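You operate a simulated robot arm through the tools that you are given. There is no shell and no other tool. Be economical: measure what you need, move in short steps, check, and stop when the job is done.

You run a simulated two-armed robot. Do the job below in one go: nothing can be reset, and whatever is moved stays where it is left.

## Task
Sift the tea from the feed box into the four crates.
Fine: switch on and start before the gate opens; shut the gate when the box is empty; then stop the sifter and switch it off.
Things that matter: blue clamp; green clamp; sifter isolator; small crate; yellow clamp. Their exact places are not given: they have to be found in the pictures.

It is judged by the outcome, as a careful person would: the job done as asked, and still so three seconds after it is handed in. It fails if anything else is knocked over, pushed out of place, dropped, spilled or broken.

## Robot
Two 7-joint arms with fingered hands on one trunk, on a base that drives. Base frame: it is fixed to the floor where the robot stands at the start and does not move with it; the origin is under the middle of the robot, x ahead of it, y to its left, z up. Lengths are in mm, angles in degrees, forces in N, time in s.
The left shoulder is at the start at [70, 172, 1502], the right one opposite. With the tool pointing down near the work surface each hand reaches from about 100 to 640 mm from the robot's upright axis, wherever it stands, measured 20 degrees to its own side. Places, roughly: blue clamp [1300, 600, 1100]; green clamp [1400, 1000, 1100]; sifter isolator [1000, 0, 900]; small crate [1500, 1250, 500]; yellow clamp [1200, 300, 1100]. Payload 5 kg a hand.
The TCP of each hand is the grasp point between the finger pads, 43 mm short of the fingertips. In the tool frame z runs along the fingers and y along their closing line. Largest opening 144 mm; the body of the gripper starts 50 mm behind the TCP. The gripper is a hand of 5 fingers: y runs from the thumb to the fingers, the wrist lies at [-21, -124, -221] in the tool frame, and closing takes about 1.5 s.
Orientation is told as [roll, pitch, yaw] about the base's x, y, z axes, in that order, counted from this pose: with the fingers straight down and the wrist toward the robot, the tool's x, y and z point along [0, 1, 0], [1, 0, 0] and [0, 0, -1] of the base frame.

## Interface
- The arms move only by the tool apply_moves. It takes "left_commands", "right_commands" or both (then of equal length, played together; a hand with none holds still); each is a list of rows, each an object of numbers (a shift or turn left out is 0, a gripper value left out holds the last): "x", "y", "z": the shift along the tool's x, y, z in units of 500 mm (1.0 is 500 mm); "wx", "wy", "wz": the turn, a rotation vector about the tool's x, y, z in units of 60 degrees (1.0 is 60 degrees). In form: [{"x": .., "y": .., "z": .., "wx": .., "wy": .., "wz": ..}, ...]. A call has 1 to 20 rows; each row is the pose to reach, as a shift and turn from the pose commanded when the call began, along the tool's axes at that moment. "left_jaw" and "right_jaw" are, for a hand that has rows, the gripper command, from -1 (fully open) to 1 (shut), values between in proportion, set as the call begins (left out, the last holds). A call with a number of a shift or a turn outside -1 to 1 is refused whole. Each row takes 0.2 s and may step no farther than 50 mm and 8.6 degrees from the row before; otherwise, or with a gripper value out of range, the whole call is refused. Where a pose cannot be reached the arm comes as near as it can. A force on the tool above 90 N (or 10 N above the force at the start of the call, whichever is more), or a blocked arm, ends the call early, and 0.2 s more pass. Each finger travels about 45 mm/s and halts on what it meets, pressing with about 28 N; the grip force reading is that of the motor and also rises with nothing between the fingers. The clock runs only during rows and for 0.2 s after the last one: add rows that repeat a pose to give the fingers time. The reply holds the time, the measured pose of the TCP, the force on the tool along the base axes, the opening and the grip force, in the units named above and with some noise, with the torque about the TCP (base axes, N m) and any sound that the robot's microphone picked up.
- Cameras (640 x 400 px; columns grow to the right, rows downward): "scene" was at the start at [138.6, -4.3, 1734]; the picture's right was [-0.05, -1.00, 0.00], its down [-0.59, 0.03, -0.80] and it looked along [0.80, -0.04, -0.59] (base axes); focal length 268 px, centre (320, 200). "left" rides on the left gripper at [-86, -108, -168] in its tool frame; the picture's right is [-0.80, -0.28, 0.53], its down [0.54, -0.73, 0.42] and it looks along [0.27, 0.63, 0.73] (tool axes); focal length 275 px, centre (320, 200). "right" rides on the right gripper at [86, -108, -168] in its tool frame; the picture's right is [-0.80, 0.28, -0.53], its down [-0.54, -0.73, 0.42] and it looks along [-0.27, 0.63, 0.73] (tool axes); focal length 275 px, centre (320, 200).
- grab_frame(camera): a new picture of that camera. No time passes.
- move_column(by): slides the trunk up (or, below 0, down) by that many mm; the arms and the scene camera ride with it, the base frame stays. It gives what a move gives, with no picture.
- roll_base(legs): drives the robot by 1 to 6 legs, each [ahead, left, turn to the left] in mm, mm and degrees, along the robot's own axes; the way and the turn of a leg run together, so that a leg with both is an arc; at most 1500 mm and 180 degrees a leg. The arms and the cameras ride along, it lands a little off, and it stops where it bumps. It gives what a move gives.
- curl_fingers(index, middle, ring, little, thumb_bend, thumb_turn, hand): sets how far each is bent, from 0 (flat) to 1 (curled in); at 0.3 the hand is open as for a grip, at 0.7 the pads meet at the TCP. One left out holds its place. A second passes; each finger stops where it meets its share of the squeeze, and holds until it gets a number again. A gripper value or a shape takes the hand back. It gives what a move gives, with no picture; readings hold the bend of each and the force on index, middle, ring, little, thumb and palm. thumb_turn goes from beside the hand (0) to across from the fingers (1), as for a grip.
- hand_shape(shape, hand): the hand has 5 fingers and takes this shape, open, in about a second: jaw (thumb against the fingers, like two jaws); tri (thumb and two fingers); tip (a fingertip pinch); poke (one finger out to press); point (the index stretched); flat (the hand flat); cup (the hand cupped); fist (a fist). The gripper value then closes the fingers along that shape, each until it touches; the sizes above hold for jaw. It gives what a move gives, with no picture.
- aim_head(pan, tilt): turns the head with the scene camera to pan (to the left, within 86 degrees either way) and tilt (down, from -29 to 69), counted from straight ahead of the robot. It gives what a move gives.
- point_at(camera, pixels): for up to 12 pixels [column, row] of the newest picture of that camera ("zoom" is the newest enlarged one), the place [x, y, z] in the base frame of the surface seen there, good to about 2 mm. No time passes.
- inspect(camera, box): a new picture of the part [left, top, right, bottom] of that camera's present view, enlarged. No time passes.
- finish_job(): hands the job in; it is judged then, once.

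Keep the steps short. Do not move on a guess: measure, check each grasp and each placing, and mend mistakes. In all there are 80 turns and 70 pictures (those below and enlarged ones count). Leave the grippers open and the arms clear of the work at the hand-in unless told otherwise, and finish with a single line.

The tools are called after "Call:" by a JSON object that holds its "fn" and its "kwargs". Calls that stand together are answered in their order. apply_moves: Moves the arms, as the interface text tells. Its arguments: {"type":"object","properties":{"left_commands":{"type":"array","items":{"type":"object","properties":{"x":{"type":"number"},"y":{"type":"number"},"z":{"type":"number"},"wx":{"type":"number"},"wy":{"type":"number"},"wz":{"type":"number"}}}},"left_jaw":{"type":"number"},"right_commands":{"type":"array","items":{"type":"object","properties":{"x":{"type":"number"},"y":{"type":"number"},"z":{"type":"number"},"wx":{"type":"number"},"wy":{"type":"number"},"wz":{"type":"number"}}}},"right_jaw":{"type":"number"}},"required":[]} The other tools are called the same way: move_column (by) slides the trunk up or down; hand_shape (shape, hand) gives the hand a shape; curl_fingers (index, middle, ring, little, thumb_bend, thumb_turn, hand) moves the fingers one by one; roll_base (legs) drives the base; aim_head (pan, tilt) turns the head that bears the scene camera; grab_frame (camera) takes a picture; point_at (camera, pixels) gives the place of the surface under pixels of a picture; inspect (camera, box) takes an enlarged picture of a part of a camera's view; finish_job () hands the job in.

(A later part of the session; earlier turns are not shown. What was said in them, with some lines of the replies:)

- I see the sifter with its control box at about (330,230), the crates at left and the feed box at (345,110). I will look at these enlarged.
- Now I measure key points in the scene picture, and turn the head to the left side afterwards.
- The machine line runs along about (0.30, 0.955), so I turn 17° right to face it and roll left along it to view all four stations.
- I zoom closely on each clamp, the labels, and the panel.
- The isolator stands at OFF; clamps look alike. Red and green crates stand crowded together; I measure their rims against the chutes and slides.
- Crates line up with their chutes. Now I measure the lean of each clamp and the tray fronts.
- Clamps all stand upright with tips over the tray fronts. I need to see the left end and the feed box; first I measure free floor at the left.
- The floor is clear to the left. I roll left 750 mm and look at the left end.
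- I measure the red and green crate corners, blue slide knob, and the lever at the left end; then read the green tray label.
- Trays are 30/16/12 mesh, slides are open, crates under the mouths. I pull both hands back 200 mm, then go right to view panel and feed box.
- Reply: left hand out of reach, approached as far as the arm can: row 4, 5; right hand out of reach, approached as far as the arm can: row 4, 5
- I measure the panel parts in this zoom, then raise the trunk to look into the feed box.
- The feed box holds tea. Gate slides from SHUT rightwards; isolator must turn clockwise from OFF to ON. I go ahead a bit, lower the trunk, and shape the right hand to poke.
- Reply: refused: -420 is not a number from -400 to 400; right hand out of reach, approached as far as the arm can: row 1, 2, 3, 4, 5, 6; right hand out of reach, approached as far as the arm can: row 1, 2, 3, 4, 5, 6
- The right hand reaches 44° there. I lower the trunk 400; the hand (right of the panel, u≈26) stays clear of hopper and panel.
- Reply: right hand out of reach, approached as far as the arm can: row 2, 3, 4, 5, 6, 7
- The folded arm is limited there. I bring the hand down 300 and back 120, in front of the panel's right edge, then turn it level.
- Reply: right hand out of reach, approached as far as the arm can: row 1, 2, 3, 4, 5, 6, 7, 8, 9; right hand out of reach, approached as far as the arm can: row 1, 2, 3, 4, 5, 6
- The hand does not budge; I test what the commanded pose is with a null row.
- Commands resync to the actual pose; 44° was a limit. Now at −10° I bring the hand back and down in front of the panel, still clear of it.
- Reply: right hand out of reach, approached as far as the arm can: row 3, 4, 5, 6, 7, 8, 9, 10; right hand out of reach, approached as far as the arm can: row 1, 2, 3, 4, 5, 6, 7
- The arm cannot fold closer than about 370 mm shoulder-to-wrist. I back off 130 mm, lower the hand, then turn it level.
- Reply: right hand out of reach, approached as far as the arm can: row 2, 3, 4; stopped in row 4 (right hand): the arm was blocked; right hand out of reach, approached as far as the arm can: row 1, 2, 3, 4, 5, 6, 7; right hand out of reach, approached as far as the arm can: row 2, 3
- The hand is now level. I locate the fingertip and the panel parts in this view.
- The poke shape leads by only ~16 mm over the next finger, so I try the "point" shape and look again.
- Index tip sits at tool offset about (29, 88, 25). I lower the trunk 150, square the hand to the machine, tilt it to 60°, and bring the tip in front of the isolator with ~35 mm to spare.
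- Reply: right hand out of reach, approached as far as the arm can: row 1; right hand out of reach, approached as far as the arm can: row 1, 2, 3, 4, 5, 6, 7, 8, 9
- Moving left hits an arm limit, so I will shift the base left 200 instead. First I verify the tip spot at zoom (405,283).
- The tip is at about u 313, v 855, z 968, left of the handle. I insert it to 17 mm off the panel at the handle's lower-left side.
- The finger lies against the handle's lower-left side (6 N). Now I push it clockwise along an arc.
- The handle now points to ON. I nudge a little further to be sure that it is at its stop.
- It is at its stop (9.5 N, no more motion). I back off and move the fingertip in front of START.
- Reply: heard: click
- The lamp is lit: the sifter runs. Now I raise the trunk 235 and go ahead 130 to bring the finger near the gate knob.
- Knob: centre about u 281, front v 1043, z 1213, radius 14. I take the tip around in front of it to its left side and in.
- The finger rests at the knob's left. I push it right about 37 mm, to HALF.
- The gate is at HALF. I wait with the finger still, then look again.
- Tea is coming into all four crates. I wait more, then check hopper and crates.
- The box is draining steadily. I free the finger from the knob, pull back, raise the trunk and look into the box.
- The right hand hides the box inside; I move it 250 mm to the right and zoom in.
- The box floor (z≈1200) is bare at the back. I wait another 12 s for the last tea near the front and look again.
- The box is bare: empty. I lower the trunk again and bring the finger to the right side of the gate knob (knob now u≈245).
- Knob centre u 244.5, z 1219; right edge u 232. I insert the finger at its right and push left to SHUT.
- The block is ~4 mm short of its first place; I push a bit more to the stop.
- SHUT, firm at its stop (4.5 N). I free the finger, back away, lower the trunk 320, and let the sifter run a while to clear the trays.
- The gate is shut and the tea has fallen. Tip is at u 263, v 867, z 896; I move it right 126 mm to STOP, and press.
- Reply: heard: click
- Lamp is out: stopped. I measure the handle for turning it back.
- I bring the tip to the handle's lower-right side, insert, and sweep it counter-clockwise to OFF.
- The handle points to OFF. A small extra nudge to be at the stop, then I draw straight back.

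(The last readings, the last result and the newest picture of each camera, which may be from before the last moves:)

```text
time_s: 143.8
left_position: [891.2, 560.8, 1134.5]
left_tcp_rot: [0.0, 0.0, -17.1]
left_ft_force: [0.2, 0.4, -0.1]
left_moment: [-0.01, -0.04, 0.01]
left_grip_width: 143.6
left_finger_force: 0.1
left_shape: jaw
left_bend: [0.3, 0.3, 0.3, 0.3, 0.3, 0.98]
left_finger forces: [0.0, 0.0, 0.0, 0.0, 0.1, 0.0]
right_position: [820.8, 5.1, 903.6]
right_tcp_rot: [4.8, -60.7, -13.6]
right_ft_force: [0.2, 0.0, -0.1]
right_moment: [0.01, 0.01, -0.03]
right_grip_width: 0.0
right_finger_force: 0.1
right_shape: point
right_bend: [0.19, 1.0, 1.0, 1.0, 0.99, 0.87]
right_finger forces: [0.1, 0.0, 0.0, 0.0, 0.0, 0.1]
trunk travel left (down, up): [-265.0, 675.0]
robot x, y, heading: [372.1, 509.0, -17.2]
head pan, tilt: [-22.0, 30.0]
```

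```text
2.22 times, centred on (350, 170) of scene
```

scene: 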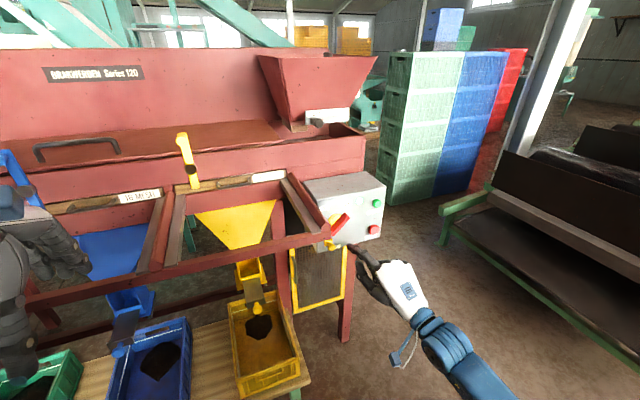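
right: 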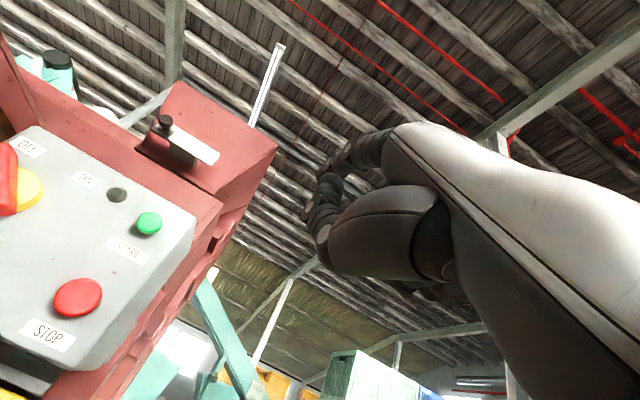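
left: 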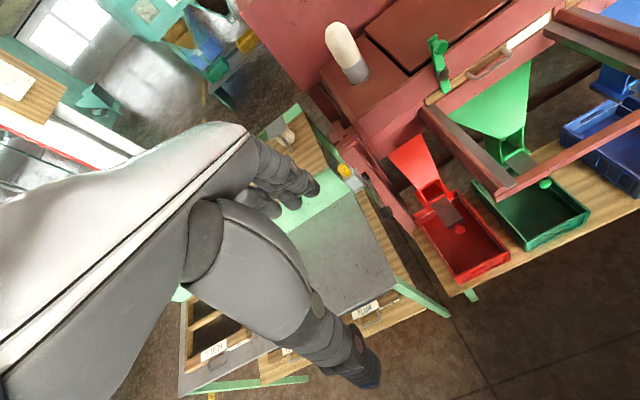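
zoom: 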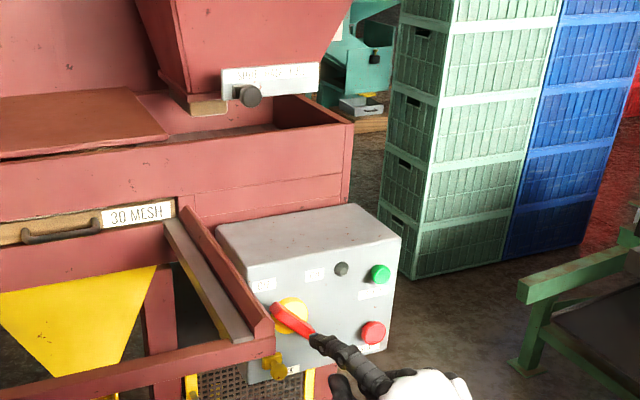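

Isolator OFF, lamp dark, gate SHUT. I back off 300 mm, open the right hand, and take a last look.

Call:
{"fn": "roll_base", "kwargs": {"legs": [[-300, 0, 0]]}}

Call:
{"fn": "hand_shape", "kwargs": {"shape": "jaw", "hand": "right"}}

Call:
{"fn": "move_column", "kwargs": {"by": 300}}

Call:
{"fn": "aim_head", "kwargs": {"pan": -5, "tilt": 38}}

Call:
{"fn": "grab_frame", "kwargs": {"camera": "scene"}}

```text
time_s: 145.8
left_position: [605.0, 646.6, 1133.4]
left_tcp_rot: [0.2, 0.2, -17.3]
left_ft_force: [-0.3, 0.1, 0.1]
left_moment: [-0.02, -0.01, 0.01]
left_grip_width: 143.9
left_finger_force: 0.1
left_shape: jaw
left_bend: [0.3, 0.3, 0.3, 0.3, 0.3, 0.98]
left_finger forces: [0.0, 0.0, 0.0, 0.1, 0.0, 0.1]
right_position: [533.4, 92.0, 903.6]
right_tcp_rot: [4.8, -60.7, -14.0]
right_ft_force: [-0.7, 0.3, -0.2]
right_moment: [0.0, 0.0, -0.01]
right_grip_width: 0.0
right_finger_force: 0.0
right_shape: point
right_bend: [0.19, 1.0, 1.0, 1.0, 0.99, 0.87]
right_finger forces: [0.0, 0.1, 0.0, 0.0, 0.0, 0.1]
trunk travel left (down, up): [-265.0, 675.0]
robot x, y, heading: [80.7, 598.7, -17.2]
head pan, tilt: [-22.0, 30.0]
```

```text
time_s: 146.7
left_position: [607.1, 646.7, 1134.6]
left_tcp_rot: [0.1, 0.3, -17.3]
left_ft_force: [-0.1, -0.1, -0.1]
left_moment: [-0.01, -0.02, 0.02]
left_grip_width: 143.7
left_finger_force: 0.0
left_shape: jaw
left_bend: [0.3, 0.3, 0.3, 0.3, 0.3, 0.98]
left_finger forces: [0.0, 0.0, 0.0, 0.0, 0.0, 0.0]
right_position: [533.4, 93.5, 902.0]
right_tcp_rot: [4.8, -60.7, -13.9]
right_ft_force: [0.5, 0.0, -0.1]
right_moment: [-0.01, 0.0, -0.01]
right_grip_width: 143.6
right_finger_force: 0.0
right_shape: jaw
right_bend: [0.3, 0.3, 0.3, 0.3, 0.3, 0.97]
right_finger forces: [0.1, 0.0, 0.0, 0.0, 0.0, 0.0]
trunk travel left (down, up): [-265.0, 675.0]
robot x, y, heading: [79.5, 592.5, -17.1]
head pan, tilt: [-22.0, 30.0]
```

```text
time_s: 149.7
left_position: [605.4, 648.0, 1433.9]
left_tcp_rot: [0.0, 0.2, -17.3]
left_ft_force: [0.7, -1.0, -0.3]
left_moment: [-0.01, 0.02, -0.01]
left_grip_width: 143.7
left_finger_force: 0.0
left_shape: jaw
left_bend: [0.3, 0.3, 0.3, 0.3, 0.3, 0.98]
left_finger forces: [0.0, 0.1, 0.0, 0.0, 0.0, 0.0]
right_position: [534.5, 91.8, 1203.3]
right_tcp_rot: [4.8, -60.6, -13.9]
right_ft_force: [0.3, -0.2, 0.1]
right_moment: [0.01, -0.05, 0.02]
right_grip_width: 143.6
right_finger_force: 0.1
right_shape: jaw
right_bend: [0.3, 0.3, 0.3, 0.3, 0.3, 0.97]
right_finger forces: [0.1, 0.1, 0.1, 0.0, 0.0, 0.1]
trunk travel left (down, up): [-565.0, 375.0]
robot x, y, heading: [84.4, 599.6, -17.4]
head pan, tilt: [-22.0, 30.0]
```

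```text
time_s: 150.5
left_position: [605.7, 647.4, 1433.8]
left_tcp_rot: [-0.1, 0.2, -17.3]
left_ft_force: [-0.3, -0.2, -0.7]
left_moment: [-0.02, 0.03, -0.02]
left_grip_width: 143.6
left_finger_force: 0.0
left_shape: jaw
left_bend: [0.3, 0.3, 0.3, 0.3, 0.3, 0.98]
left_finger forces: [0.0, 0.1, 0.0, 0.0, 0.0, 0.0]
right_position: [534.5, 92.4, 1204.2]
right_tcp_rot: [4.8, -60.7, -13.9]
right_ft_force: [0.2, 0.3, 0.7]
right_moment: [0.02, 0.0, -0.03]
right_grip_width: 143.7
right_finger_force: 0.1
right_shape: jaw
right_bend: [0.3, 0.3, 0.3, 0.3, 0.3, 0.97]
right_finger forces: [0.1, 0.1, 0.0, 0.1, 0.0, 0.0]
trunk travel left (down, up): [-565.0, 375.0]
robot x, y, heading: [86.5, 595.0, -17.4]
head pan, tilt: [-5.0, 38.0]
```

```text
1 pictures are left
```

scene: 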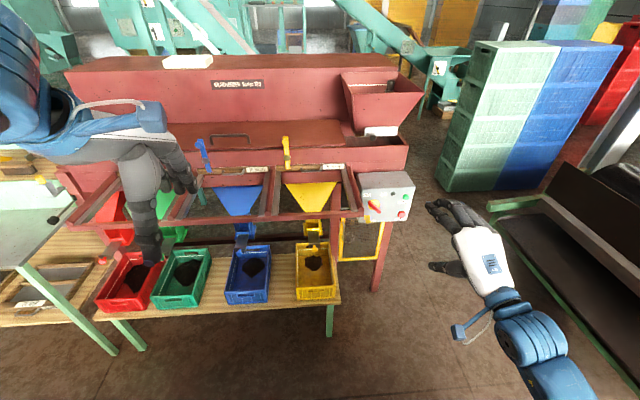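

All four crates hold tea, nothing looks spilled, and the arms are clear. I hand in.

Call:
{"fn": "finish_job", "kwargs": {}}

```text
The job is handed in.
```

The tea from the feed box is sifted into all four crates, the gate is shut, and the sifter is stopped and switched off.
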